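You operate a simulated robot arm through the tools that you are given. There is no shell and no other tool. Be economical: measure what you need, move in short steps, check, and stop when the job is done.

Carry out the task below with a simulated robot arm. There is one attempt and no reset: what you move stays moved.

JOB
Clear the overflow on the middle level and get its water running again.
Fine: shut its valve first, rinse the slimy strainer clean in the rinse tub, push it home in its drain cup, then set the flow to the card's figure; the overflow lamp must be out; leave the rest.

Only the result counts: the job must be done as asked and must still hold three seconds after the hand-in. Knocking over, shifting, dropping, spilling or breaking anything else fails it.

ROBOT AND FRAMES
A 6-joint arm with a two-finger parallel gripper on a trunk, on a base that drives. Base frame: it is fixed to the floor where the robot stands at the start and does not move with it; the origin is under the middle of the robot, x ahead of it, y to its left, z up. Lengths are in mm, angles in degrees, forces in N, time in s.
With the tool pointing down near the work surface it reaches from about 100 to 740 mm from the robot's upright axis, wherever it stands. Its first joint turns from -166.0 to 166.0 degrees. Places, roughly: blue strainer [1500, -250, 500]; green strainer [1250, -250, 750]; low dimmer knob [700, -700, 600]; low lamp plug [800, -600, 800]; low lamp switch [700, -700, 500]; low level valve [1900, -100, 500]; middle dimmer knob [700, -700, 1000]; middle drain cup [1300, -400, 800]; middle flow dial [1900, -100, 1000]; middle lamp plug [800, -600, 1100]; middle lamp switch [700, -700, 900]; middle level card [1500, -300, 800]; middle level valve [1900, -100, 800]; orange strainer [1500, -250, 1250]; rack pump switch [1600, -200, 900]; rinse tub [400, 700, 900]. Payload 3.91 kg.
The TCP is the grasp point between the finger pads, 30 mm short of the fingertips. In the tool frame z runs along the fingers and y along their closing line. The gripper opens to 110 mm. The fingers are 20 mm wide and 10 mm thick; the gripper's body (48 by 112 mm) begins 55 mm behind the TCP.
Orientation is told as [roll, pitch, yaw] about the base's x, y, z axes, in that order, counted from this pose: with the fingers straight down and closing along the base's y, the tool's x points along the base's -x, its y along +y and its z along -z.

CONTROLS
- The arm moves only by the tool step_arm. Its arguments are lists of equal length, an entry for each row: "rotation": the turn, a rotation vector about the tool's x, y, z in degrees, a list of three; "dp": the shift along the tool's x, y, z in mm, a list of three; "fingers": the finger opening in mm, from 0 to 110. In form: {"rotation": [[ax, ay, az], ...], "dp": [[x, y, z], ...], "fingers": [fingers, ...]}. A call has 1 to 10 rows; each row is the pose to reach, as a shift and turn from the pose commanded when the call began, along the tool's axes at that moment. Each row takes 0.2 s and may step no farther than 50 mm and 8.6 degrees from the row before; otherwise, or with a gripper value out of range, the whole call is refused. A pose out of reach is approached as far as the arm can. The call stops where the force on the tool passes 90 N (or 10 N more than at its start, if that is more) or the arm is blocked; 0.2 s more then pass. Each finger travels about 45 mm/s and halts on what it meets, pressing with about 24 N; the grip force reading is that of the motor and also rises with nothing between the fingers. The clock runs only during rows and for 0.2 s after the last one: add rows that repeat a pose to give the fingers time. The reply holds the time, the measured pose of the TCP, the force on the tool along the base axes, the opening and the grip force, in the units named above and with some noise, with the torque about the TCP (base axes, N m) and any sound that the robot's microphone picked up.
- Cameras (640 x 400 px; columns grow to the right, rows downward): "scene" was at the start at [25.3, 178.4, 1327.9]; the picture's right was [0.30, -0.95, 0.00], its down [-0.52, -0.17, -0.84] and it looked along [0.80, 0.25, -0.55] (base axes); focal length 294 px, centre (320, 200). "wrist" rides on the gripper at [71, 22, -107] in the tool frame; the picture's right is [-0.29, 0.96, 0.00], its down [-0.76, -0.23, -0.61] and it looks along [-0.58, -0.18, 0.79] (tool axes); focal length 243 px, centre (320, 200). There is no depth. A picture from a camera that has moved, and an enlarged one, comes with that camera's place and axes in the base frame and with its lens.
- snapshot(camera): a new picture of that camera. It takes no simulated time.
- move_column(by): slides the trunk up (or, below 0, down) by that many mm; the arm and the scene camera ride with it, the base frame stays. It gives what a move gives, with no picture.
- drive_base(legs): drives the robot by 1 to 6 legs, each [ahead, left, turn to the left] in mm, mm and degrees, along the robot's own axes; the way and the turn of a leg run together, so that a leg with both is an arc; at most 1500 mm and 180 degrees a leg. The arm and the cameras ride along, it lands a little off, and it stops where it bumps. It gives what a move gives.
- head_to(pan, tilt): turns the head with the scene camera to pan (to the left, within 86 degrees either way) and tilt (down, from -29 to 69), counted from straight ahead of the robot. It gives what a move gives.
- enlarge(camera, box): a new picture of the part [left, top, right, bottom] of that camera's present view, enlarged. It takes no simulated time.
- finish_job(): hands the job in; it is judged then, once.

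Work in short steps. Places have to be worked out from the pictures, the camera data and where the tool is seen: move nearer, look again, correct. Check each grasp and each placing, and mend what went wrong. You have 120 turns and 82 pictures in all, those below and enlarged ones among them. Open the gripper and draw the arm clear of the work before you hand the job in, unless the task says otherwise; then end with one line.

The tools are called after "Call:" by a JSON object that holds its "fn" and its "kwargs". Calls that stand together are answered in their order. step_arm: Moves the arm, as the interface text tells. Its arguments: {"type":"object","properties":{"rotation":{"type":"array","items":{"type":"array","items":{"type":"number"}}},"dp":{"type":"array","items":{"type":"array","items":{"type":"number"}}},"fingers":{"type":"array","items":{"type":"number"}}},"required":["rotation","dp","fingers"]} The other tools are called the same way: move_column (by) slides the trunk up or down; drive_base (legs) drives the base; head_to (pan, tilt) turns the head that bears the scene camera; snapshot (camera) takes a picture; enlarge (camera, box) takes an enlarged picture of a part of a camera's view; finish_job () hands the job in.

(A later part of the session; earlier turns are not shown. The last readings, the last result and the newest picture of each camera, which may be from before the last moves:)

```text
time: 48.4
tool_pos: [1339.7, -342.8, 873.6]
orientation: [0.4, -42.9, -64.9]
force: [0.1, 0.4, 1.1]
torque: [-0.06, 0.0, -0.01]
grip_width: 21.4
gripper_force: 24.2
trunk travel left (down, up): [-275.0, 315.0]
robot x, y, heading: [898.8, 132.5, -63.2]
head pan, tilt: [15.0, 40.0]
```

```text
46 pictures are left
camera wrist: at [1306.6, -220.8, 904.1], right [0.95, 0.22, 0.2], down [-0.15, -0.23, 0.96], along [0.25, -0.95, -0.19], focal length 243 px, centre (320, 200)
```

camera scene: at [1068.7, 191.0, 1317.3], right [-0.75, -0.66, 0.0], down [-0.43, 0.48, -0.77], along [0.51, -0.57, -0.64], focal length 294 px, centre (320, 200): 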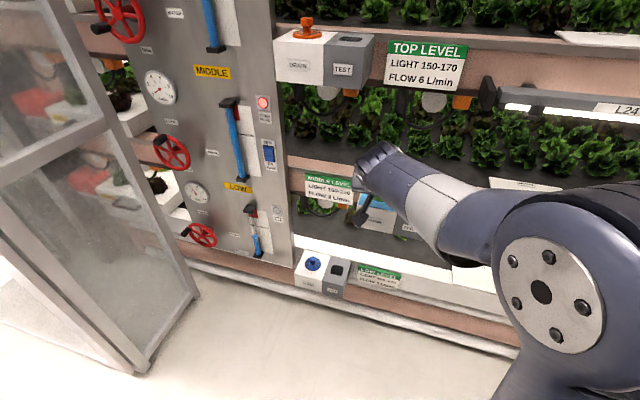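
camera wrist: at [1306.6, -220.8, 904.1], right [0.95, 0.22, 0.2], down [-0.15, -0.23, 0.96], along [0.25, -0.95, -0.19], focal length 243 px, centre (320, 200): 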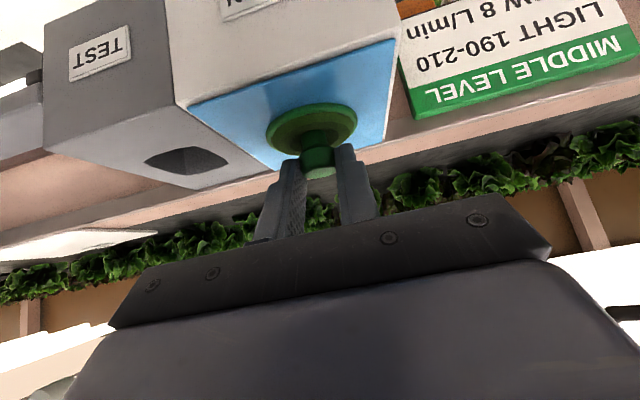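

Knob gripped (21.4 mm). I lift straight up in small steps.

Call:
{"fn": "step_arm", "kwargs": {"rotation": [[0, 0, 0], [0, 0, 0], [0, 0, 0], [0, 0, 0], [0, 0, 0]], "dp": [[-3.4, 0, -3.7], [-6.8, 0, -7.3], [-13.6, 0, -14.6], [-27, 0, -29], [-41, 0, -44]], "fingers": [10, 10, 10, 10, 10]}}

Call:
{"fn": "snapshot", "kwargs": {"camera": "wrist"}}

```text
time: 49.6
tool_pos: [1340.8, -345.3, 933.5]
orientation: [0.4, -42.9, -64.9]
force: [-0.7, -1.3, 0.2]
torque: [-0.02, 0.0, 0.01]
grip_width: 10.0
gripper_force: 0.0
trunk travel left (down, up): [-275.0, 315.0]
robot x, y, heading: [898.9, 136.0, -63.4]
head pan, tilt: [15.0, 40.0]
```

```text
45 pictures are left
camera wrist: at [1306.2, -223.0, 965.0], right [0.96, 0.22, 0.2], down [-0.15, -0.23, 0.96], along [0.25, -0.95, -0.19], focal length 243 px, centre (320, 200)
```

wrist: 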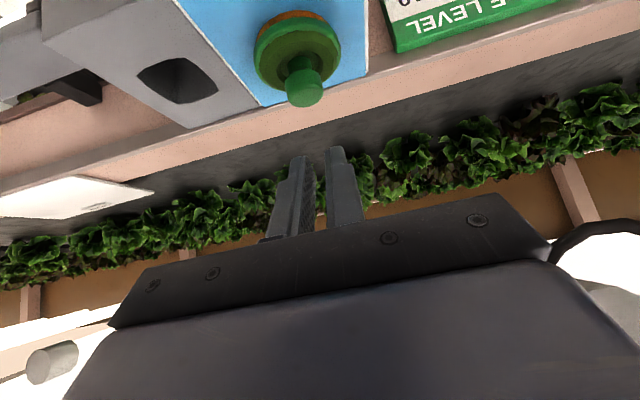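

It slipped, but the strainer rose (its orange seal shows). I enlarge to see its state.

Call:
{"fn": "enlarge", "kwargs": {"camera": "wrist", "box": [220, 0, 380, 110]}}

```text
3.64 times, centred on (300, 55) of wrist
camera zoom: at [1306.2, -223.0, 965.0], right [0.96, 0.22, 0.2], down [-0.15, -0.23, 0.96], along [0.25, -0.95, -0.19], focal length 882 px, centre (393, 727)
```

zoom: 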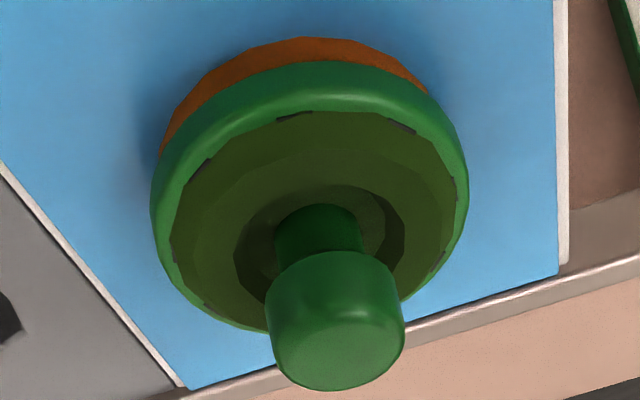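

Seal is out by ~12 mm. I open, tilt the tool steeper by 20° for full contact on the cap, and look again.

Call:
{"fn": "step_arm", "kwargs": {"rotation": [[0, 7, 0], [0, 14, 0], [0, 20, 0], [0, 20, 0]], "dp": [[-2, 0, 2], [-4, 0, 4], [-7, 0, 6], [-7, 0, 6]], "fingers": [30, 50, 50, 50]}}

Call:
{"fn": "snapshot", "kwargs": {"camera": "wrist"}}

```text
time: 50.6
tool_pos: [1345.2, -354.5, 933.7]
orientation: [0.3, -22.8, -64.8]
force: [0.0, 0.0, -0.2]
torque: [0.0, 0.0, 0.01]
grip_width: 49.9
gripper_force: 0.0
trunk travel left (down, up): [-275.0, 315.0]
robot x, y, heading: [904.2, 134.1, -63.2]
head pan, tilt: [15.0, 40.0]
```

```text
43 pictures are left
camera wrist: at [1318.0, -247.6, 1005.8], right [0.98, 0.17, 0.12], down [-0.01, -0.52, 0.85], along [0.2, -0.84, -0.51], focal length 243 px, centre (320, 200)
```

wrist: 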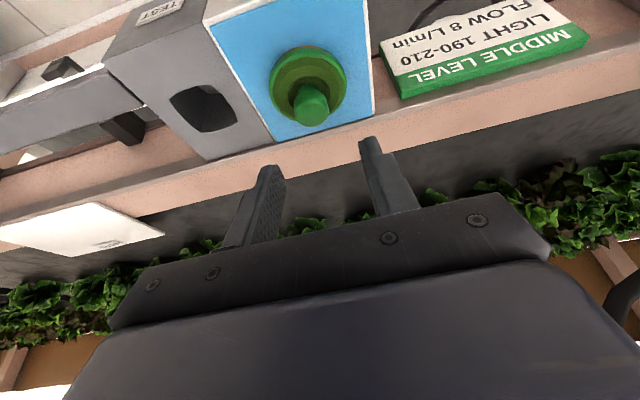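

Knob centre now (u 1050, n -912, z 870). I descend so the pads cover the whole cap and close.

Call:
{"fn": "step_arm", "kwargs": {"rotation": [[0, 0, 0], [0, 0, 0], [0, 0, 0], [0, 0, 0], [0, 0, 0], [0, 0, 0], [0, 0, 0]], "dp": [[28, 2, 0], [28, 2, 40], [28, 2, 40], [28, 2, 40], [28, 2, 40], [28, 2, 40], [28, 2, 40]], "fingers": [50, 50, 35, 10, 5, 0, 0]}}

Call:
{"fn": "enlarge", "kwargs": {"camera": "wrist", "box": [220, 80, 420, 220]}}

```text
time: 52.2
tool_pos: [1342.2, -343.5, 887.3]
orientation: [0.3, -22.9, -64.8]
force: [0.0, -0.3, -0.3]
torque: [-0.02, 0.0, -0.02]
grip_width: 21.4
gripper_force: 24.1
trunk travel left (down, up): [-275.0, 315.0]
robot x, y, heading: [900.4, 134.9, -63.4]
head pan, tilt: [15.0, 40.0]
```

```text
2.86 times, centred on (320, 150) of wrist
camera zoom: at [1316.0, -237.5, 959.1], right [0.98, 0.17, 0.12], down [-0.01, -0.52, 0.85], along [0.2, -0.84, -0.51], focal length 693 px, centre (320, 343)
```

zoom: 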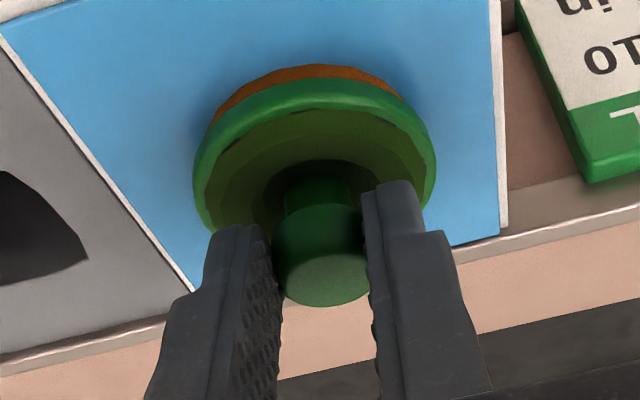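

Pads cover the cap. I lift gently in small steps.

Call:
{"fn": "step_arm", "kwargs": {"rotation": [[0, 0, 0], [0, 0, 0], [0, 0, 0], [0, 0, 0], [0, 0, 0], [0, 0, 0]], "dp": [[-0.8, 0, -1.8], [-1.5, 0, -3.7], [-2.3, 0, -5.5], [-3.1, 0, -7.4], [-4.6, 0, -11], [-6.2, 0, -14.8]], "fingers": [0, 0, 0, 0, 0, 0]}}

Call:
{"fn": "enlarge", "kwargs": {"camera": "wrist", "box": [220, 80, 420, 220]}}

```text
time: 53.6
tool_pos: [1344.7, -343.5, 902.1]
orientation: [0.2, -22.9, -64.9]
force: [0.1, -0.4, -1.8]
torque: [0.02, -0.01, 0.02]
grip_width: 21.4
gripper_force: 24.7
trunk travel left (down, up): [-275.0, 315.0]
robot x, y, heading: [902.0, 136.8, -63.6]
head pan, tilt: [15.0, 40.0]
```

```text
2.86 times, centred on (320, 150) of wrist
camera zoom: at [1316.1, -236.9, 973.8], right [0.98, 0.17, 0.12], down [-0.02, -0.52, 0.85], along [0.2, -0.84, -0.5], focal length 693 px, centre (320, 343)
```

zoom: 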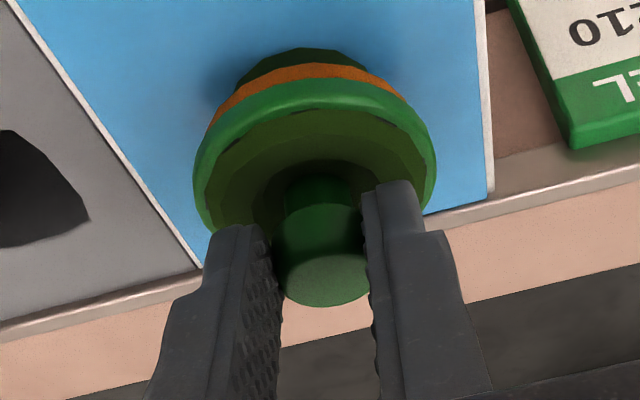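

It lifts. I raise 110 mm, then check.

Call:
{"fn": "step_arm", "kwargs": {"rotation": [[0, 0, 0], [0, 0, 0], [0, 0, 0], [0, 0, 0], [0, 0, 0]], "dp": [[-8, 0, -18], [-16, 0, -37], [-24, 0, -55], [-32, 0, -78], [-43, 0, -101]], "fingers": [0, 0, 0, 0, 0]}}

Call:
{"fn": "snapshot", "kwargs": {"camera": "wrist"}}

Call:
{"fn": "snapshot", "kwargs": {"camera": "scene"}}

```text
time: 54.8
tool_pos: [1342.9, -344.0, 1013.0]
orientation: [0.3, -23.0, -64.7]
force: [-0.4, -1.2, -0.1]
torque: [0.05, 0.0, 0.0]
grip_width: 21.9
gripper_force: 23.7
trunk travel left (down, up): [-275.0, 315.0]
robot x, y, heading: [902.1, 134.5, -63.2]
head pan, tilt: [15.0, 40.0]
```

```text
40 pictures are left
camera wrist: at [1315.7, -237.5, 1084.2], right [0.98, 0.17, 0.12], down [-0.01, -0.52, 0.85], along [0.2, -0.84, -0.51], focal length 243 px, centre (320, 200)
```

wrist: 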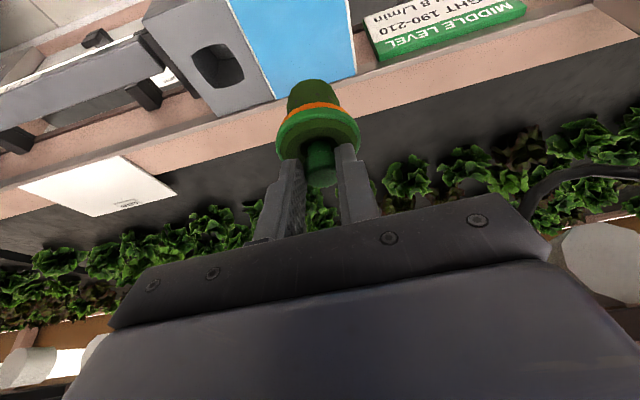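

```text
39 pictures are left
camera scene: at [1068.7, 190.9, 1317.3], right [-0.75, -0.66, 0.0], down [-0.43, 0.48, -0.77], along [0.51, -0.57, -0.64], focal length 294 px, centre (320, 200)
```

scene: 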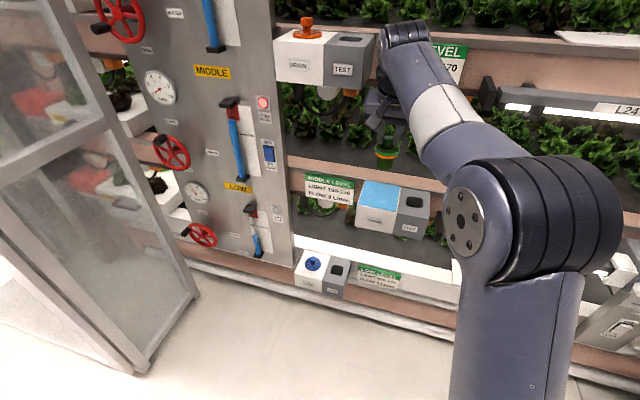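

The strainer is out and held. I retract from the rack, raise the column, and turn round to the counter.

Call:
{"fn": "step_arm", "kwargs": {"rotation": [[0, 0, 0], [0, 0, 0], [0, 0, 0], [0, 0, 0], [0, 0, 0], [0, 0, 0]], "dp": [[40, 0, -17], [80, 0, -34], [120, 0, -50], [160, 0, -67], [200, 0, -84], [230, 0, -97]], "fingers": [0, 0, 0, 0, 0, 0]}}

Call:
{"fn": "move_column", "kwargs": {"by": 120}}

Call:
{"fn": "drive_base", "kwargs": {"legs": [[0, 0, 90], [0, 0, 90]]}}

Call:
{"fn": "head_to", "kwargs": {"pan": 15, "tilt": 45}}

Call:
{"fn": "snapshot", "kwargs": {"camera": "scene"}}

```text
time: 56.2
tool_pos: [1235.0, -117.9, 1011.2]
orientation: [0.4, -23.0, -64.8]
force: [-0.7, 0.0, -0.5]
torque: [0.03, 0.01, 0.0]
grip_width: 21.4
gripper_force: 23.9
trunk travel left (down, up): [-275.0, 315.0]
robot x, y, heading: [900.6, 134.7, -63.5]
head pan, tilt: [15.0, 40.0]
```

```text
time: 57.7
tool_pos: [1233.8, -118.8, 1131.4]
orientation: [0.3, -23.0, -64.8]
force: [0.5, 0.1, 0.0]
torque: [0.03, -0.02, 0.03]
grip_width: 21.7
gripper_force: 24.5
trunk travel left (down, up): [-395.0, 195.0]
robot x, y, heading: [901.1, 131.1, -63.5]
head pan, tilt: [15.0, 40.0]
```

```text
time: 65.8
tool_pos: [569.1, 387.1, 1131.8]
orientation: [0.3, -23.0, 115.0]
force: [-0.4, 0.1, -0.6]
torque: [-0.03, -0.04, -0.02]
grip_width: 21.5
gripper_force: 24.0
trunk travel left (down, up): [-395.0, 195.0]
robot x, y, heading: [901.3, 134.5, 116.3]
head pan, tilt: [15.0, 40.0]
```

```text
time: 66.4
tool_pos: [570.4, 387.8, 1131.2]
orientation: [0.3, -23.0, 115.0]
force: [0.3, 1.2, -0.2]
torque: [-0.01, 0.04, 0.0]
grip_width: 21.7
gripper_force: 24.2
trunk travel left (down, up): [-395.0, 195.0]
robot x, y, heading: [903.1, 132.2, 116.4]
head pan, tilt: [15.0, 45.0]
```

```text
38 pictures are left
camera scene: at [738.3, 71.7, 1430.1], right [0.75, 0.66, 0.0], down [0.47, -0.53, -0.71], along [-0.47, 0.53, -0.71], focal length 294 px, centre (320, 200)
```

scene: 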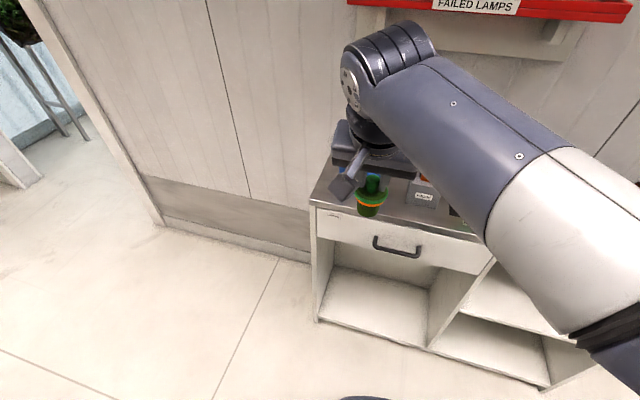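

The tub is hidden behind the gripper; I look with the wrist camera.

Call:
{"fn": "snapshot", "kwargs": {"camera": "wrist"}}

```text
37 pictures are left
camera wrist: at [595.8, 281.8, 1203.2], right [-0.98, -0.16, 0.12], down [0.02, 0.52, 0.85], along [-0.2, 0.84, -0.51], focal length 243 px, centre (320, 200)
```

wrist: 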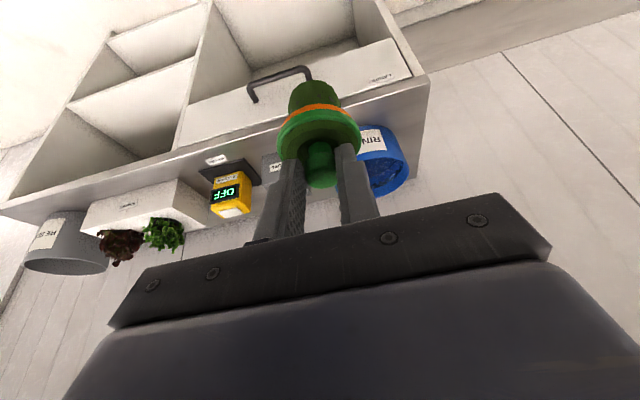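

Tub centre ≈ (378,645), rim z≈920, radius ~85, with the red shelf above at z≈1285. I lower the column 85 mm and drive nearer, stopping short of the tub.

Call:
{"fn": "move_column", "kwargs": {"by": -85}}

Call:
{"fn": "drive_base", "kwargs": {"legs": [[160, 55, 0]]}}

Call:
{"fn": "snapshot", "kwargs": {"camera": "wrist"}}

Call:
{"fn": "snapshot", "kwargs": {"camera": "scene"}}

```text
time: 67.7
tool_pos: [571.0, 387.6, 1047.1]
orientation: [0.3, -22.9, 114.9]
force: [-0.2, -0.3, -0.7]
torque: [-0.03, -0.01, 0.0]
grip_width: 21.6
gripper_force: 23.8
trunk travel left (down, up): [-310.0, 280.0]
robot x, y, heading: [902.7, 137.7, 116.7]
head pan, tilt: [15.0, 45.0]
```

```text
time: 69.1
tool_pos: [448.5, 505.7, 1047.4]
orientation: [0.3, -23.0, 115.1]
force: [-0.1, -1.5, 0.0]
torque: [0.0, 0.01, -0.05]
grip_width: 21.6
gripper_force: 24.1
trunk travel left (down, up): [-310.0, 280.0]
robot x, y, heading: [784.0, 253.9, 116.6]
head pan, tilt: [15.0, 45.0]
```

```text
36 pictures are left
camera wrist: at [474.4, 400.5, 1118.2], right [-0.98, -0.17, 0.12], down [0.02, 0.52, 0.85], along [-0.2, 0.84, -0.5], focal length 243 px, centre (320, 200)
```

wrist: 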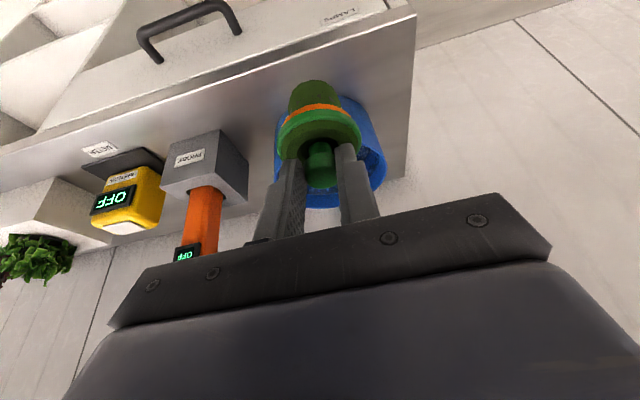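

```text
35 pictures are left
camera scene: at [617.3, 190.6, 1345.0], right [0.75, 0.66, 0.0], down [0.47, -0.53, -0.71], along [-0.47, 0.53, -0.71], focal length 294 px, centre (320, 200)
```

scene: 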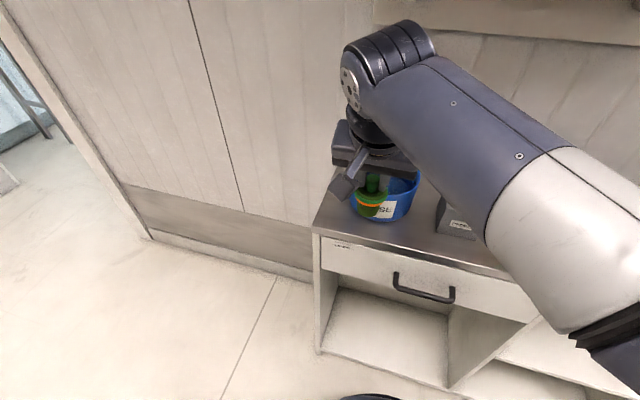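

Tub centre refined to about (391,647). I move the arm 146 mm forward at this height, over the tub centre.

Call:
{"fn": "step_arm", "kwargs": {"rotation": [[0, 0, 0], [0, 0, 0], [0, 0, 0], [0, 0, 0], [0, 0, 0]], "dp": [[-30, -1, 13], [-60, -2, 25], [-95, -3, 40], [-135, -5, 56], [-135, -5, 56]], "fingers": [0, 0, 0, 0, 0]}}

Call:
{"fn": "snapshot", "kwargs": {"camera": "wrist"}}

Call:
{"fn": "snapshot", "kwargs": {"camera": "scene"}}

```text
time: 70.3
tool_pos: [389.3, 641.3, 1048.3]
orientation: [0.2, -22.9, 115.1]
force: [-0.2, 1.2, -0.8]
torque: [-0.01, -0.03, -0.02]
grip_width: 21.8
gripper_force: 23.7
trunk travel left (down, up): [-310.0, 280.0]
robot x, y, heading: [782.3, 253.9, 116.3]
head pan, tilt: [15.0, 45.0]
```

```text
34 pictures are left
camera wrist: at [415.2, 536.1, 1119.6], right [-0.98, -0.17, 0.12], down [0.02, 0.52, 0.85], along [-0.2, 0.84, -0.51], focal length 243 px, centre (320, 200)
```

wrist: 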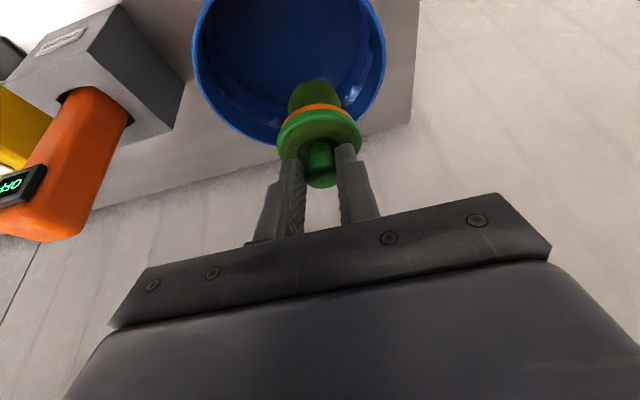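

```text
33 pictures are left
camera scene: at [617.0, 191.0, 1345.0], right [0.75, 0.66, 0.0], down [0.47, -0.53, -0.71], along [-0.47, 0.53, -0.71], focal length 294 px, centre (320, 200)
```

scene: 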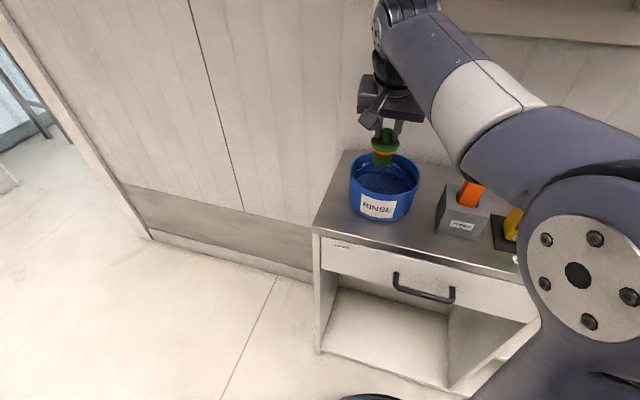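

Rim ≈ z 930, centre ≈ (397,651), ⌀150. I shift 12 mm right and descend 70 mm.

Call:
{"fn": "step_arm", "kwargs": {"rotation": [[0, 0, 0], [0, 0, 0], [0, 0, 0], [0, 0, 0]], "dp": [[0, -12, 0], [10, -12, 23], [19, -12, 46], [27, -12, 64.5]], "fingers": [0, 0, 0, 0]}}

Call:
{"fn": "snapshot", "kwargs": {"camera": "scene"}}

Call:
{"fn": "snapshot", "kwargs": {"camera": "wrist"}}

```text
time: 71.3
tool_pos: [400.7, 646.5, 977.5]
orientation: [0.3, -23.0, 115.0]
force: [-0.3, -0.2, -0.2]
torque: [-0.05, -0.01, 0.0]
grip_width: 21.4
gripper_force: 24.3
trunk travel left (down, up): [-310.0, 280.0]
robot x, y, heading: [777.4, 250.7, 116.4]
head pan, tilt: [15.0, 45.0]
```

```text
32 pictures are left
camera scene: at [617.2, 190.8, 1345.1], right [0.75, 0.66, 0.0], down [0.47, -0.53, -0.71], along [-0.47, 0.53, -0.71], focal length 294 px, centre (320, 200)
```

scene: 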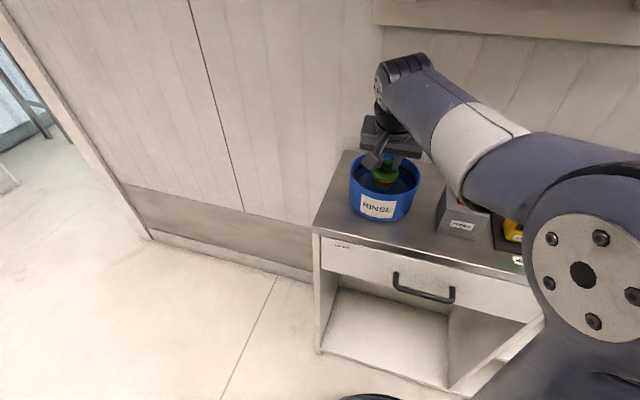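

```text
31 pictures are left
camera wrist: at [426.9, 539.9, 1049.2], right [-0.98, -0.17, 0.12], down [0.02, 0.52, 0.85], along [-0.2, 0.84, -0.51], focal length 243 px, centre (320, 200)
```

wrist: 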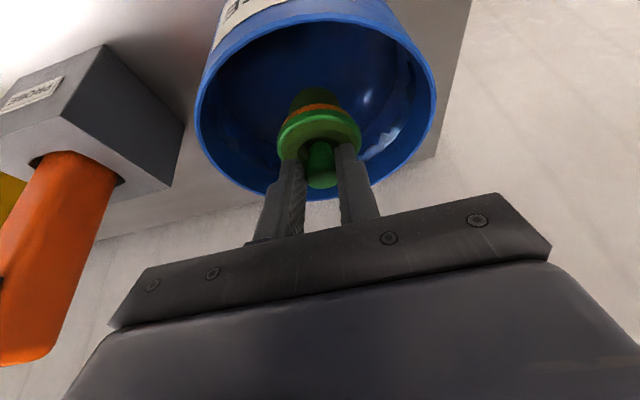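

Well centred. I go down another 30 mm watching the force.

Call:
{"fn": "step_arm", "kwargs": {"rotation": [[0, 0, 0], [0, 0, 0], [0, 0, 0], [0, 0, 0]], "dp": [[3.9, 0, 9.2], [7.7, 0, 18.4], [11.6, 0, 27.7], [11.6, 0, 27.7]], "fingers": [0, 0, 0, 0]}}

Call:
{"fn": "enlarge", "kwargs": {"camera": "wrist", "box": [180, 0, 460, 220]}}

```text
time: 72.3
tool_pos: [400.4, 645.9, 947.9]
orientation: [0.3, -23.1, 115.1]
force: [-0.5, 0.7, 0.2]
torque: [0.01, -0.03, -0.01]
grip_width: 21.5
gripper_force: 24.0
trunk travel left (down, up): [-310.0, 280.0]
robot x, y, heading: [782.9, 250.8, 116.5]
head pan, tilt: [15.0, 45.0]
```

```text
1.82 times, centred on (320, 110) of wrist
camera zoom: at [426.4, 541.0, 1020.0], right [-0.98, -0.17, 0.12], down [0.02, 0.52, 0.86], along [-0.2, 0.84, -0.5], focal length 441 px, centre (320, 364)
```

zoom: 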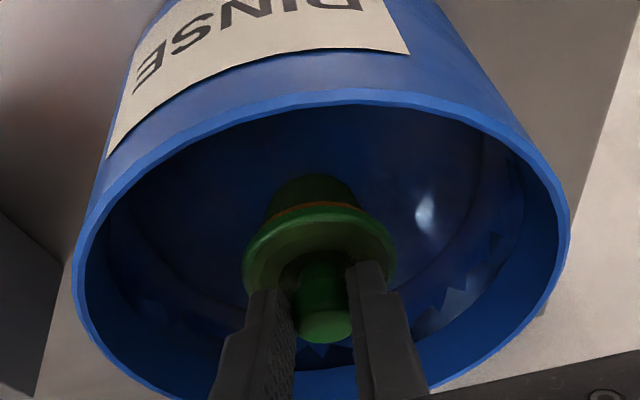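

No contact. The basket is near the water line; I go down another 20 mm.

Call:
{"fn": "step_arm", "kwargs": {"rotation": [[0, 0, 0], [0, 0, 0], [0, 0, 0]], "dp": [[3.9, 0, 9.2], [7.7, 0, 18.4], [7.7, 0, 18.4]], "fingers": [0, 0, 0]}}

Call:
{"fn": "enlarge", "kwargs": {"camera": "wrist", "box": [180, 0, 460, 220]}}

Call:
{"fn": "enlarge", "kwargs": {"camera": "scene", "box": [330, 130, 450, 230]}}

```text
time: 73.1
tool_pos: [399.5, 645.9, 935.2]
orientation: [0.6, -23.7, 115.1]
force: [1.6, -2.2, 49.9]
torque: [0.38, 0.08, -0.02]
grip_width: 21.7
gripper_force: 24.3
trunk travel left (down, up): [-310.0, 280.0]
robot x, y, heading: [783.0, 249.8, 116.5]
head pan, tilt: [15.0, 45.0]
```

```text
1.82 times, centred on (320, 110) of wrist
camera zoom: at [427.3, 539.5, 1005.5], right [-0.98, -0.17, 0.13], down [0.02, 0.51, 0.86], along [-0.21, 0.84, -0.49], focal length 441 px, centre (320, 364)
```

zoom: 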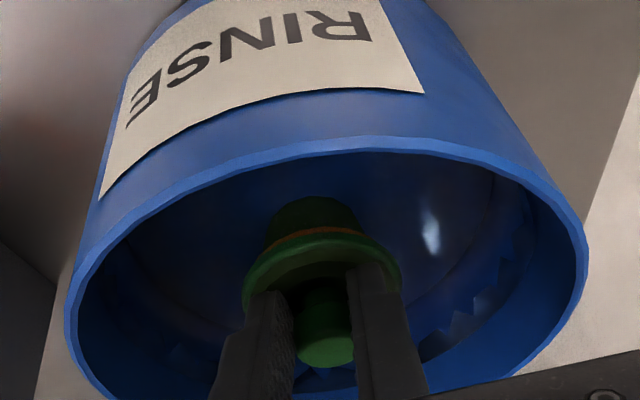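

```text
4.00 times, centred on (390, 180) of scene
camera zoom: at [619.5, 188.1, 1345.8], right [0.75, 0.66, 0.0], down [0.47, -0.53, -0.71], along [-0.47, 0.53, -0.71], focal length 1178 px, centre (40, 280)
```

zoom: 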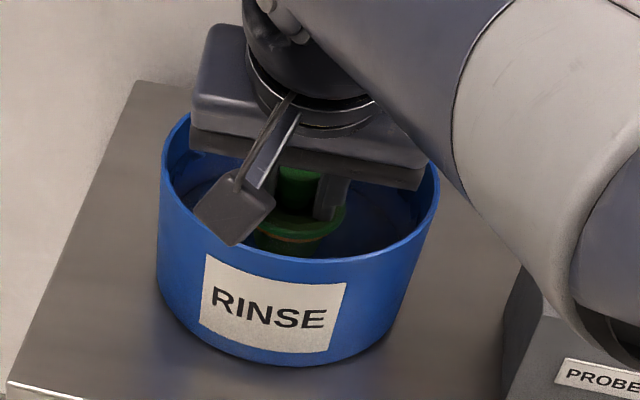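

Bottom contact (50 N). I raise 8 mm and swish gently sideways, then look.

Call:
{"fn": "step_arm", "kwargs": {"rotation": [[0, 0, 0], [0, 0, 0], [0, 0, 0], [0, 0, 0], [0, 0, 0], [0, 0, 0], [0, 0, 0], [0, 0, 0], [0, 0, 0], [0, 0, 0]], "dp": [[-3.9, 0, -9.2], [-3.9, 8, -9.2], [-3.9, 16, -9.2], [-3.9, 4, -9.2], [-3.9, -8, -9.2], [-3.9, -16, -9.2], [-3.9, 0, -9.2], [-3.9, 14, -9.2], [-3.9, -10, -9.2], [-3.9, 0, -9.2]], "fingers": [0, 0, 0, 0, 0, 0, 0, 0, 0, 0]}}

Call:
{"fn": "enlarge", "kwargs": {"camera": "wrist", "box": [180, 0, 460, 220]}}

```text
time: 75.3
tool_pos: [401.5, 646.9, 937.7]
orientation: [0.4, -22.9, 115.0]
force: [0.2, 0.2, -0.6]
torque: [0.0, -0.03, 0.03]
grip_width: 22.0
gripper_force: 23.8
trunk travel left (down, up): [-310.0, 280.0]
robot x, y, heading: [780.6, 253.6, 116.5]
head pan, tilt: [15.0, 45.0]
```

```text
1.82 times, centred on (320, 110) of wrist
camera zoom: at [428.1, 540.4, 1009.4], right [-0.98, -0.17, 0.12], down [0.02, 0.52, 0.85], along [-0.2, 0.84, -0.51], focal length 441 px, centre (320, 364)
```

zoom: 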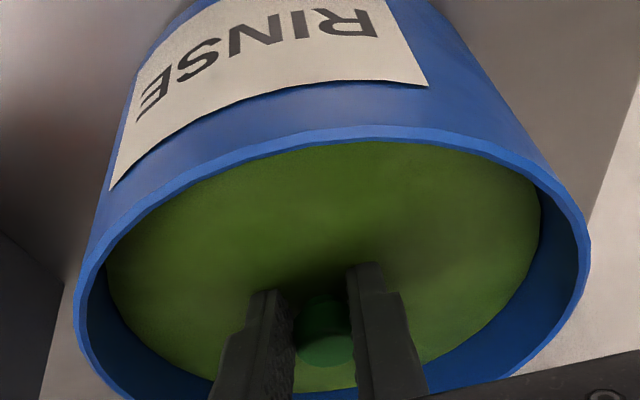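

The water has turned green with slime — it is rinsing. I swish once more and then lift out to inspect.

Call:
{"fn": "step_arm", "kwargs": {"rotation": [[0, 0, 0], [0, 0, 0], [0, 0, 0], [0, 0, 0], [0, 0, 0], [0, 0, 0], [0, 0, 0], [0, 0, 0]], "dp": [[0, 12, 0], [0, 0, 0], [0, -12, 0], [0, 0, 0], [0, 12, 0], [0, 0, 0], [0, -12, 0], [0, 0, 0]], "fingers": [0, 0, 0, 0, 0, 0, 0, 0]}}

Call:
{"fn": "step_arm", "kwargs": {"rotation": [[0, 0, 0], [0, 0, 0], [0, 0, 0], [0, 0, 0], [0, 0, 0], [0, 0, 0]], "dp": [[-7, 0, -17], [-14, 0, -34], [-21, 0, -51], [-28, 0, -68], [-35, 0, -85], [-42, 0, -100]], "fingers": [0, 0, 0, 0, 0, 0]}}

Call:
{"fn": "snapshot", "kwargs": {"camera": "wrist"}}

```text
time: 77.1
tool_pos: [401.1, 645.6, 937.8]
orientation: [0.3, -23.0, 115.0]
force: [-0.1, -0.5, 0.0]
torque: [0.01, -0.01, -0.02]
grip_width: 21.3
gripper_force: 24.1
trunk travel left (down, up): [-310.0, 280.0]
robot x, y, heading: [778.6, 252.1, 116.7]
head pan, tilt: [15.0, 45.0]
```

```text
time: 78.5
tool_pos: [401.7, 648.5, 1046.2]
orientation: [0.3, -23.1, 115.1]
force: [0.3, 0.2, -1.1]
torque: [-0.02, -0.04, 0.05]
grip_width: 21.6
gripper_force: 23.7
trunk travel left (down, up): [-310.0, 280.0]
robot x, y, heading: [782.7, 252.7, 116.5]
head pan, tilt: [15.0, 45.0]
```

```text
26 pictures are left
camera wrist: at [427.4, 541.4, 1117.8], right [-0.98, -0.17, 0.12], down [0.02, 0.52, 0.85], along [-0.2, 0.84, -0.51], focal length 243 px, centre (320, 200)
```

wrist: 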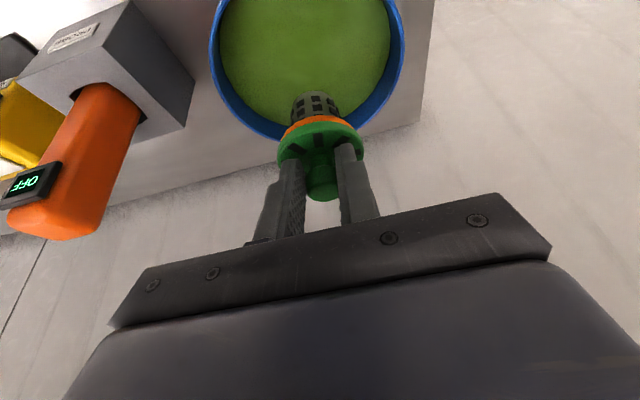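

The basket is clean now. I retract from the tub, drive back and turn to the rack.

Call:
{"fn": "step_arm", "kwargs": {"rotation": [[0, 0, 0], [0, 0, 0], [0, 0, 0], [0, 0, 0]], "dp": [[40, 4, -17], [80, 9, -33], [120, 14, -50], [135, 17, -56]], "fingers": [0, 0, 0, 0]}}

Call:
{"fn": "drive_base", "kwargs": {"legs": [[-160, -55, 0], [0, 0, -90], [0, 0, -90]]}}

Call:
{"fn": "snapshot", "kwargs": {"camera": "scene"}}

```text
time: 79.5
tool_pos: [447.9, 507.7, 1043.3]
orientation: [0.2, -22.9, 115.2]
force: [0.0, -0.2, -1.0]
torque: [-0.01, 0.0, -0.02]
grip_width: 21.7
gripper_force: 23.9
trunk travel left (down, up): [-310.0, 280.0]
robot x, y, heading: [781.4, 255.5, 116.6]
head pan, tilt: [15.0, 45.0]
```

```text
time: 88.5
tool_pos: [1247.0, -100.8, 1043.6]
orientation: [0.3, -23.0, -61.9]
force: [0.4, -0.1, 0.5]
torque: [0.04, 0.0, -0.01]
grip_width: 21.2
gripper_force: 24.2
trunk travel left (down, up): [-310.0, 280.0]
robot x, y, heading: [900.7, 138.7, -60.6]
head pan, tilt: [15.0, 45.0]
```

```text
25 pictures are left
camera scene: at [1062.2, 202.9, 1345.0], right [-0.71, -0.7, 0.0], down [-0.5, 0.5, -0.71], along [0.5, -0.5, -0.71], focal length 294 px, centre (320, 200)
```

scene: 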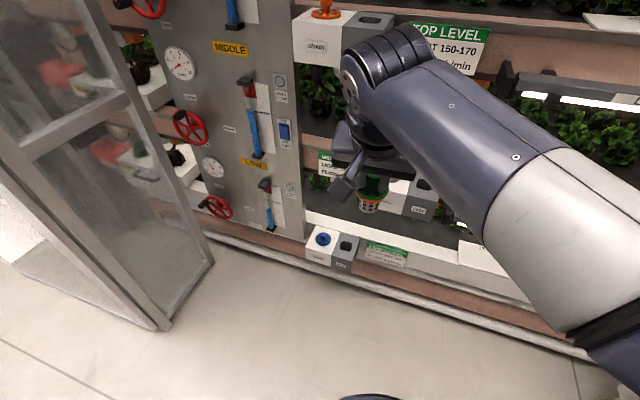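

Lamp already looks out with the water drained. Heading is 3° off; I correct it and read the pose.

Call:
{"fn": "drive_base", "kwargs": {"legs": [[0, 0, -3]]}}

Call:
{"fn": "snapshot", "kwargs": {"camera": "wrist"}}

```text
time: 89.3
tool_pos: [1234.8, -119.0, 1044.0]
orientation: [0.4, -23.1, -64.9]
force: [0.6, 0.0, 0.3]
torque: [0.02, 0.04, 0.0]
grip_width: 21.1
gripper_force: 24.0
trunk travel left (down, up): [-310.0, 280.0]
robot x, y, heading: [903.4, 135.6, -63.3]
head pan, tilt: [15.0, 45.0]
```

```text
24 pictures are left
camera wrist: at [1207.8, -12.5, 1114.9], right [0.98, 0.17, 0.12], down [-0.02, -0.52, 0.85], along [0.2, -0.84, -0.5], focal length 243 px, centre (320, 200)
```

wrist: 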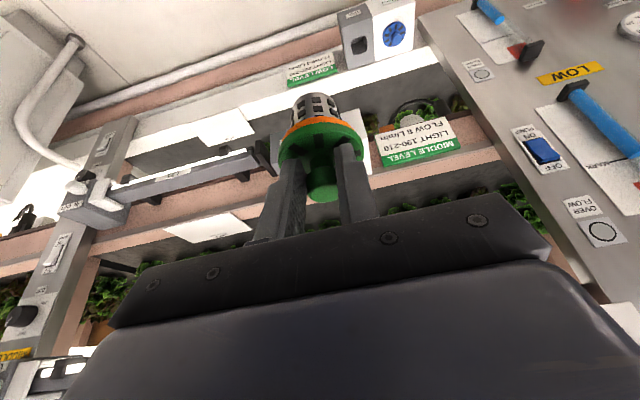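

Overflow lamp is out; I move forward over the cup at the recorded position.

Call:
{"fn": "step_arm", "kwargs": {"rotation": [[0, 0, 0], [0, 0, 0], [0, 0, 0], [0, 0, 0], [0, 0, 0], [0, 0, 0], [0, 0, 0]], "dp": [[-40, 1, 17], [-80, 1, 34], [-120, 2, 50], [-160, 2, 67], [-200, 3, 84], [-230, 3, 96.5], [-230, 3, 96.5]], "fingers": [0, 0, 0, 0, 0, 0, 0]}}

Call:
{"fn": "snapshot", "kwargs": {"camera": "wrist"}}

```text
time: 90.9
tool_pos: [1344.2, -345.0, 1043.5]
orientation: [0.3, -22.9, -64.9]
force: [0.3, -0.8, -1.3]
torque: [0.03, 0.0, 0.0]
grip_width: 21.3
gripper_force: 24.3
trunk travel left (down, up): [-310.0, 280.0]
robot x, y, heading: [902.7, 134.4, -63.6]
head pan, tilt: [15.0, 45.0]
```

```text
23 pictures are left
camera wrist: at [1318.1, -238.3, 1115.3], right [0.98, 0.17, 0.12], down [-0.02, -0.52, 0.85], along [0.2, -0.84, -0.51], focal length 243 px, centre (320, 200)
```

wrist: 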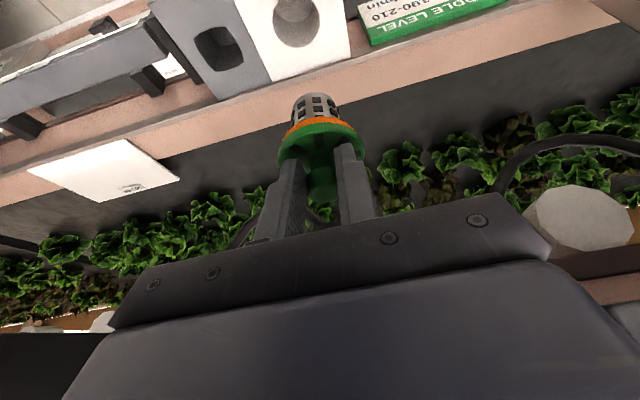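

The cup is empty and visible below. I descend 90 mm and look.

Call:
{"fn": "step_arm", "kwargs": {"rotation": [[0, 0, 0], [0, 0, 0], [0, 0, 0]], "dp": [[12, 0, 28], [24, 0, 56], [35, 0, 83]], "fingers": [0, 0, 0]}}

Call:
{"fn": "enlarge", "kwargs": {"camera": "wrist", "box": [180, 0, 460, 220]}}

```text
time: 91.7
tool_pos: [1344.0, -344.6, 954.6]
orientation: [0.3, -23.0, -64.8]
force: [0.3, -0.1, 0.1]
torque: [0.0, 0.01, -0.01]
grip_width: 21.0
gripper_force: 23.6
trunk travel left (down, up): [-310.0, 280.0]
robot x, y, heading: [899.8, 133.8, -63.5]
head pan, tilt: [15.0, 45.0]
```

```text
1.82 times, centred on (320, 110) of wrist
camera zoom: at [1317.3, -236.9, 1026.2], right [0.98, 0.17, 0.12], down [-0.02, -0.52, 0.86], along [0.2, -0.84, -0.5], focal length 441 px, centre (320, 364)
```

zoom: 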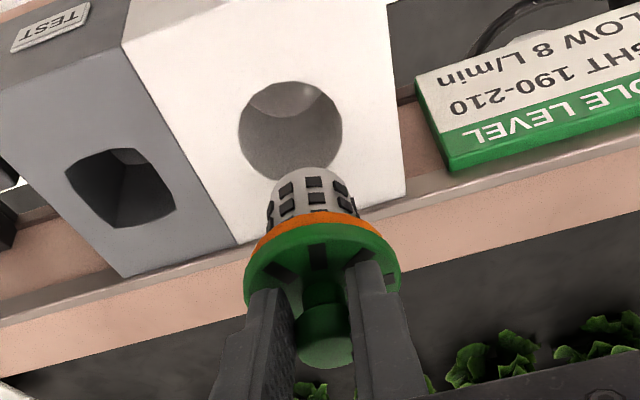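

The cup hole lines up under the strainer within a few mm. I descend 35 mm gently.

Call:
{"fn": "step_arm", "kwargs": {"rotation": [[0, 0, 0], [0, 0, 0], [0, 0, 0]], "dp": [[4.6, 0, 11], [9.3, 0, 22], [13.6, 0, 32.3]], "fingers": [0, 0, 0]}}

Call:
{"fn": "enlarge", "kwargs": {"camera": "wrist", "box": [220, 40, 420, 200]}}

```text
time: 92.5
tool_pos: [1344.7, -344.6, 919.5]
orientation: [0.3, -22.9, -64.9]
force: [-0.3, 0.0, -0.7]
torque: [0.03, -0.02, 0.02]
grip_width: 21.1
gripper_force: 23.7
trunk travel left (down, up): [-310.0, 280.0]
robot x, y, heading: [903.5, 137.3, -63.4]
head pan, tilt: [15.0, 45.0]
```

```text
2.50 times, centred on (320, 120) of wrist
camera zoom: at [1318.1, -236.9, 991.6], right [0.98, 0.17, 0.12], down [-0.02, -0.52, 0.85], along [0.2, -0.84, -0.51], focal length 606 px, centre (320, 400)
```

zoom: 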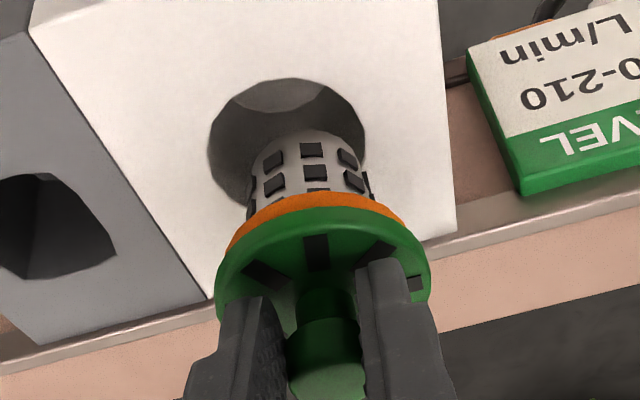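

Aligned. I continue down 25 mm in small steps watching force.

Call:
{"fn": "step_arm", "kwargs": {"rotation": [[0, 0, 0], [0, 0, 0], [0, 0, 0], [0, 0, 0]], "dp": [[2.3, 0, 5.5], [4.6, 0, 11], [7, 0, 16.6], [9.7, 0, 23]], "fingers": [0, 0, 0, 0]}}

Call:
{"fn": "enlarge", "kwargs": {"camera": "wrist", "box": [220, 40, 420, 200]}}

```text
time: 93.5
tool_pos: [1345.5, -344.0, 894.0]
orientation: [0.3, -23.0, -64.9]
force: [0.6, 0.0, -0.7]
torque: [0.0, 0.02, 0.01]
grip_width: 21.1
gripper_force: 23.9
trunk travel left (down, up): [-310.0, 280.0]
robot x, y, heading: [903.9, 130.5, -63.4]
head pan, tilt: [15.0, 45.0]
```

```text
2.50 times, centred on (320, 120) of wrist
camera zoom: at [1317.6, -236.9, 965.9], right [0.98, 0.17, 0.12], down [-0.02, -0.52, 0.85], along [0.2, -0.84, -0.51], focal length 606 px, centre (320, 400)
```

zoom: 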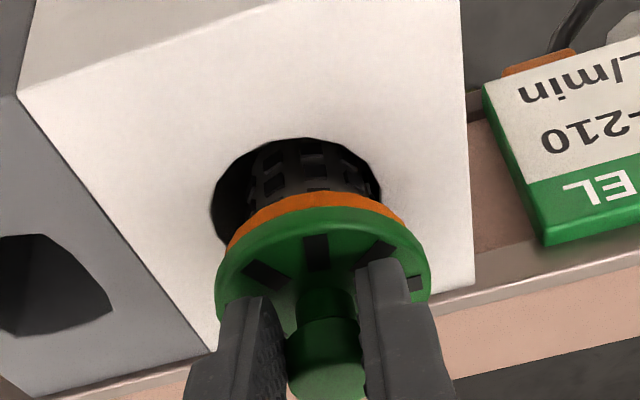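

Basket is entering. I keep going down, another 16 mm.

Call:
{"fn": "step_arm", "kwargs": {"rotation": [[0, 0, 0], [0, 0, 0], [0, 0, 0], [0, 0, 0]], "dp": [[1.6, 0, 3.7], [3.1, 0, 7.4], [4.6, 0, 11], [6.2, 0, 14.8]], "fingers": [0, 0, 0, 0]}}

Call:
{"fn": "enlarge", "kwargs": {"camera": "wrist", "box": [220, 40, 420, 200]}}

```text
time: 94.5
tool_pos: [1345.0, -344.4, 878.4]
orientation: [0.2, -23.0, -64.9]
force: [-0.2, -0.5, -1.1]
torque: [0.02, 0.02, 0.01]
grip_width: 21.2
gripper_force: 24.1
trunk travel left (down, up): [-310.0, 280.0]
robot x, y, heading: [900.7, 132.4, -63.7]
head pan, tilt: [15.0, 45.0]
```

```text
2.50 times, centred on (320, 120) of wrist
camera zoom: at [1317.6, -237.5, 949.6], right [0.98, 0.17, 0.12], down [-0.02, -0.52, 0.85], along [0.2, -0.84, -0.51], focal length 606 px, centre (320, 400)
```

zoom: 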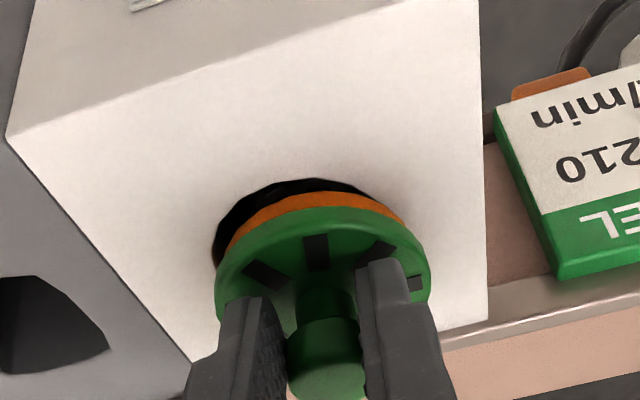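

A small crescent on the left suggests ~1.5 mm offset; I correct and press down in small steps.

Call:
{"fn": "step_arm", "kwargs": {"rotation": [[0, 0, 0], [0, 0, 0], [0, 0, 0], [0, 0, 0], [0, 0, 0]], "dp": [[0, -1.5, 0], [0.8, -1.5, 1.8], [1.6, -1.5, 3.7], [2.3, -1.5, 5.5], [3.1, -1.5, 7.4]], "fingers": [0, 0, 0, 0, 0]}}

Call:
{"fn": "enlarge", "kwargs": {"camera": "wrist", "box": [220, 40, 420, 200]}}

```text
time: 95.7
tool_pos: [1342.0, -345.5, 870.9]
orientation: [0.3, -23.0, -65.0]
force: [0.6, -0.3, -1.5]
torque: [0.03, 0.02, 0.01]
grip_width: 21.3
gripper_force: 24.8
trunk travel left (down, up): [-310.0, 280.0]
robot x, y, heading: [900.1, 133.2, -63.5]
head pan, tilt: [15.0, 45.0]
```

```text
2.50 times, centred on (320, 120) of wrist
camera zoom: at [1316.3, -238.3, 941.8], right [0.98, 0.17, 0.12], down [-0.02, -0.52, 0.86], along [0.2, -0.84, -0.5], focal length 606 px, centre (320, 400)
```

zoom: 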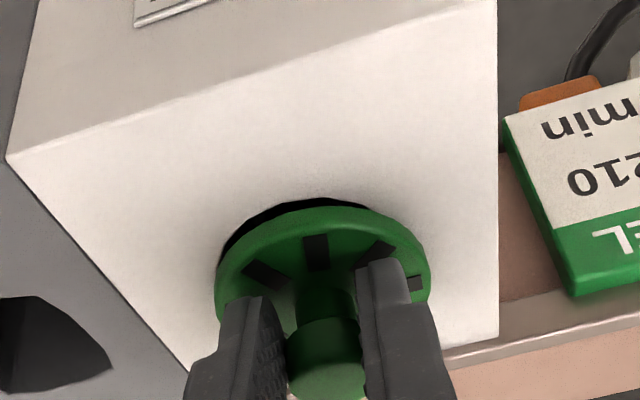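

Ring is entering the hole with no force yet. I continue pressing.

Call:
{"fn": "step_arm", "kwargs": {"rotation": [[0, 0, 0], [0, 0, 0], [0, 0, 0], [0, 0, 0], [0, 0, 0]], "dp": [[0.8, 0, 1.8], [1.6, 0, 3.7], [2.3, 0, 5.5], [3.1, 0, 7.4], [3.9, 0, 9.2]], "fingers": [0, 0, 0, 0, 0]}}

Call:
{"fn": "enlarge", "kwargs": {"camera": "wrist", "box": [220, 40, 420, 200]}}

```text
time: 96.9
tool_pos: [1342.9, -343.4, 866.2]
orientation: [0.6, -23.8, -65.1]
force: [0.2, -1.9, 41.0]
torque: [-0.42, -0.02, 0.02]
grip_width: 21.4
gripper_force: 23.2
trunk travel left (down, up): [-310.0, 280.0]
robot x, y, heading: [899.7, 136.1, -63.6]
head pan, tilt: [15.0, 45.0]
```

```text
2.50 times, centred on (320, 120) of wrist
camera zoom: at [1315.6, -237.1, 936.7], right [0.98, 0.17, 0.13], down [-0.02, -0.51, 0.86], along [0.21, -0.84, -0.49], focal length 606 px, centre (320, 400)
```

zoom: 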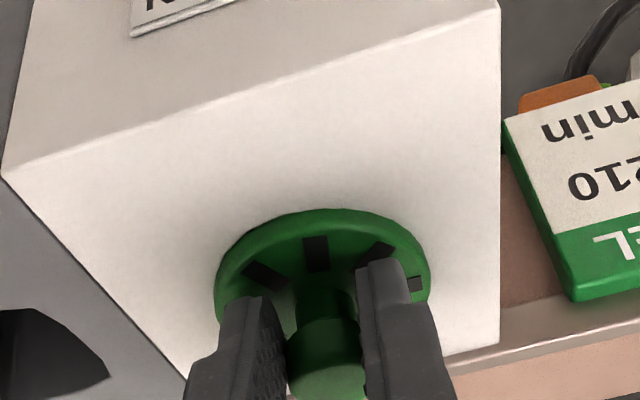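

Flange now sits on the box at 41 N. To be sure it is home I release, rise, close the fingers and press on the knob top.

Call:
{"fn": "step_arm", "kwargs": {"rotation": [[0, 0, 0], [0, 0, 0], [0, 0, 0], [0, 0, 0], [0, 0, 0], [0, 0, 0], [0, 0, 0], [0, 0, 0]], "dp": [[-3.9, 0, -9.2], [-3.9, 0, -9.2], [-10, 0, -25], [-19, 0, -46], [-14.5, 0, -48], [-14.5, 0, -48], [-14.5, 0, -48], [-14.5, 0, -48]], "fingers": [30, 45, 45, 45, 20, 0, 0, 0]}}

Call:
{"fn": "snapshot", "kwargs": {"camera": "wrist"}}

```text
time: 98.7
tool_pos: [1340.3, -339.2, 910.4]
orientation: [0.4, -22.9, -64.9]
force: [-1.6, 0.5, 0.4]
torque: [0.0, -0.01, 0.01]
grip_width: 0.0
gripper_force: 24.2
trunk travel left (down, up): [-310.0, 280.0]
robot x, y, heading: [895.9, 132.8, -63.6]
head pan, tilt: [15.0, 45.0]
```

```text
16 pictures are left
camera wrist: at [1313.5, -231.8, 982.4], right [0.98, 0.17, 0.12], down [-0.02, -0.52, 0.85], along [0.2, -0.84, -0.51], focal length 243 px, centre (320, 200)
```

wrist: 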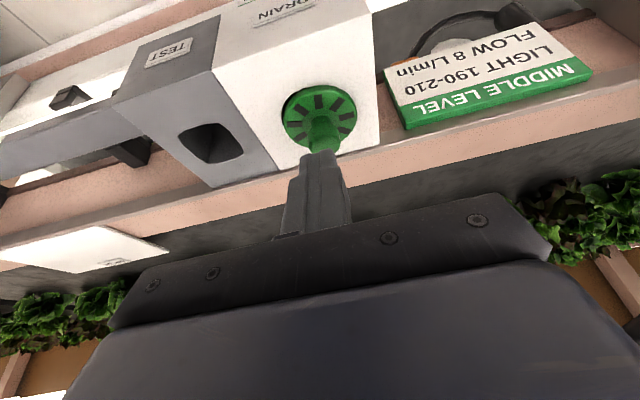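

Tips are right above the knob. I press down step by step.

Call:
{"fn": "step_arm", "kwargs": {"rotation": [[0, 0, 0], [0, 0, 0], [0, 0, 0], [0, 0, 0]], "dp": [[2, 0, 4.6], [3.9, 0, 9.2], [5.8, 0, 13.8], [7.4, 0, 17.5]], "fingers": [0, 0, 0, 0]}}

```text
time: 99.7
tool_pos: [1340.0, -338.8, 892.3]
orientation: [0.3, -23.0, -64.9]
force: [0.2, -0.2, 0.1]
torque: [-0.01, 0.03, -0.01]
grip_width: 0.0
gripper_force: 24.2
trunk travel left (down, up): [-310.0, 280.0]
robot x, y, heading: [901.1, 136.6, -63.4]
head pan, tilt: [15.0, 45.0]
```

Call:
{"fn": "step_arm", "kwargs": {"rotation": [[0, 0, 0], [0, 0, 0], [0, 0, 0], [0, 0, 0], [0, 0, 0]], "dp": [[0.8, 0, 1.8], [1.6, 0, 3.7], [2.3, 0, 5.5], [3.1, 0, 7.4], [3.1, 0, 7.4]], "fingers": [0, 0, 0, 0, 0]}}

Call:
{"fn": "enlarge", "kwargs": {"camera": "wrist", "box": [220, 40, 420, 200]}}

```text
time: 100.9
tool_pos: [1338.6, -338.9, 886.2]
orientation: [0.4, -23.5, -65.0]
force: [-6.1, 3.6, 27.1]
torque: [-0.11, -0.09, -0.21]
grip_width: 0.1
gripper_force: 24.2
trunk travel left (down, up): [-310.0, 280.0]
robot x, y, heading: [901.3, 137.1, -63.5]
head pan, tilt: [15.0, 45.0]
```

```text
2.50 times, centred on (320, 120) of wrist
camera zoom: at [1312.5, -231.8, 957.6], right [0.98, 0.17, 0.12], down [-0.02, -0.51, 0.86], along [0.2, -0.84, -0.5], focal length 606 px, centre (320, 400)
```

zoom: 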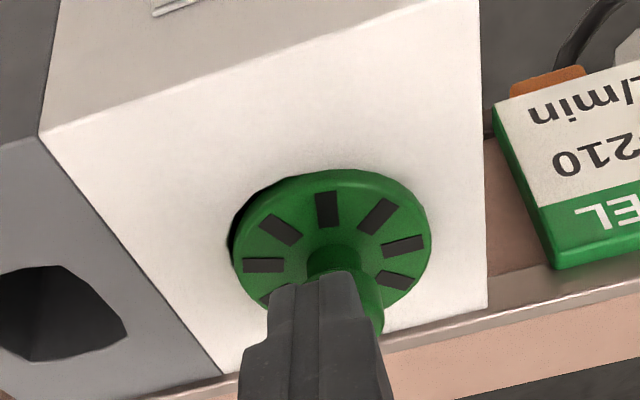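

The tips sit off-centre on the knob and a slight gap shows on the left. I lift a little, shift 5 mm in +y, and press again.

Call:
{"fn": "step_arm", "kwargs": {"rotation": [[0, 0, 0], [0, 0, 0], [0, 0, 0], [0, 0, 0], [0, 0, 0], [0, 0, 0], [0, 0, 0]], "dp": [[-4.5, 0, -10.5], [-4.5, 5, -10.5], [-1.5, 5, -3.5], [0, 5, 0], [0.8, 5, 1.8], [1.6, 5, 3.7], [2.4, 5, 5.5]], "fingers": [0, 0, 0, 0, 0, 0, 0]}}

Call:
{"fn": "enlarge", "kwargs": {"camera": "wrist", "box": [220, 40, 420, 200]}}

```text
time: 102.5
tool_pos: [1343.2, -335.7, 886.1]
orientation: [0.7, -23.9, -65.2]
force: [-12.1, 6.3, 53.1]
torque: [-0.41, 0.06, -0.33]
grip_width: 0.0
gripper_force: 24.1
trunk travel left (down, up): [-310.0, 280.0]
robot x, y, heading: [901.3, 131.9, -63.3]
head pan, tilt: [15.0, 45.0]
```

```text
2.50 times, centred on (320, 120) of wrist
camera zoom: at [1316.0, -229.6, 956.4], right [0.98, 0.17, 0.13], down [-0.03, -0.51, 0.86], along [0.21, -0.85, -0.49], focal length 606 px, centre (320, 400)
```

zoom: 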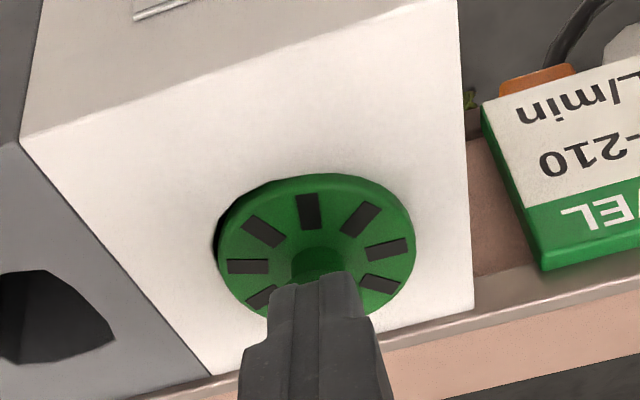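

53 N and still level. I press a little harder (to just below 90 N), listening for a seat click.

Call:
{"fn": "step_arm", "kwargs": {"rotation": [[0, 0, 0], [0, 0, 0], [0, 0, 0], [0, 0, 0]], "dp": [[0.8, 0, 1.8], [1.5, 0, 3.6], [2.3, 0, 5.5], [2.3, 0, 5.5]], "fingers": [0, 0, 0, 0]}}

```text
time: 103.5
tool_pos: [1344.0, -336.7, 886.0]
orientation: [1.0, -24.5, -65.2]
force: [-21.5, 6.7, 72.7]
torque: [-0.64, 0.25, -0.27]
grip_width: 0.0
gripper_force: 23.4
trunk travel left (down, up): [-310.0, 280.0]
robot x, y, heading: [899.1, 136.6, -63.2]
head pan, tilt: [15.0, 45.0]
```

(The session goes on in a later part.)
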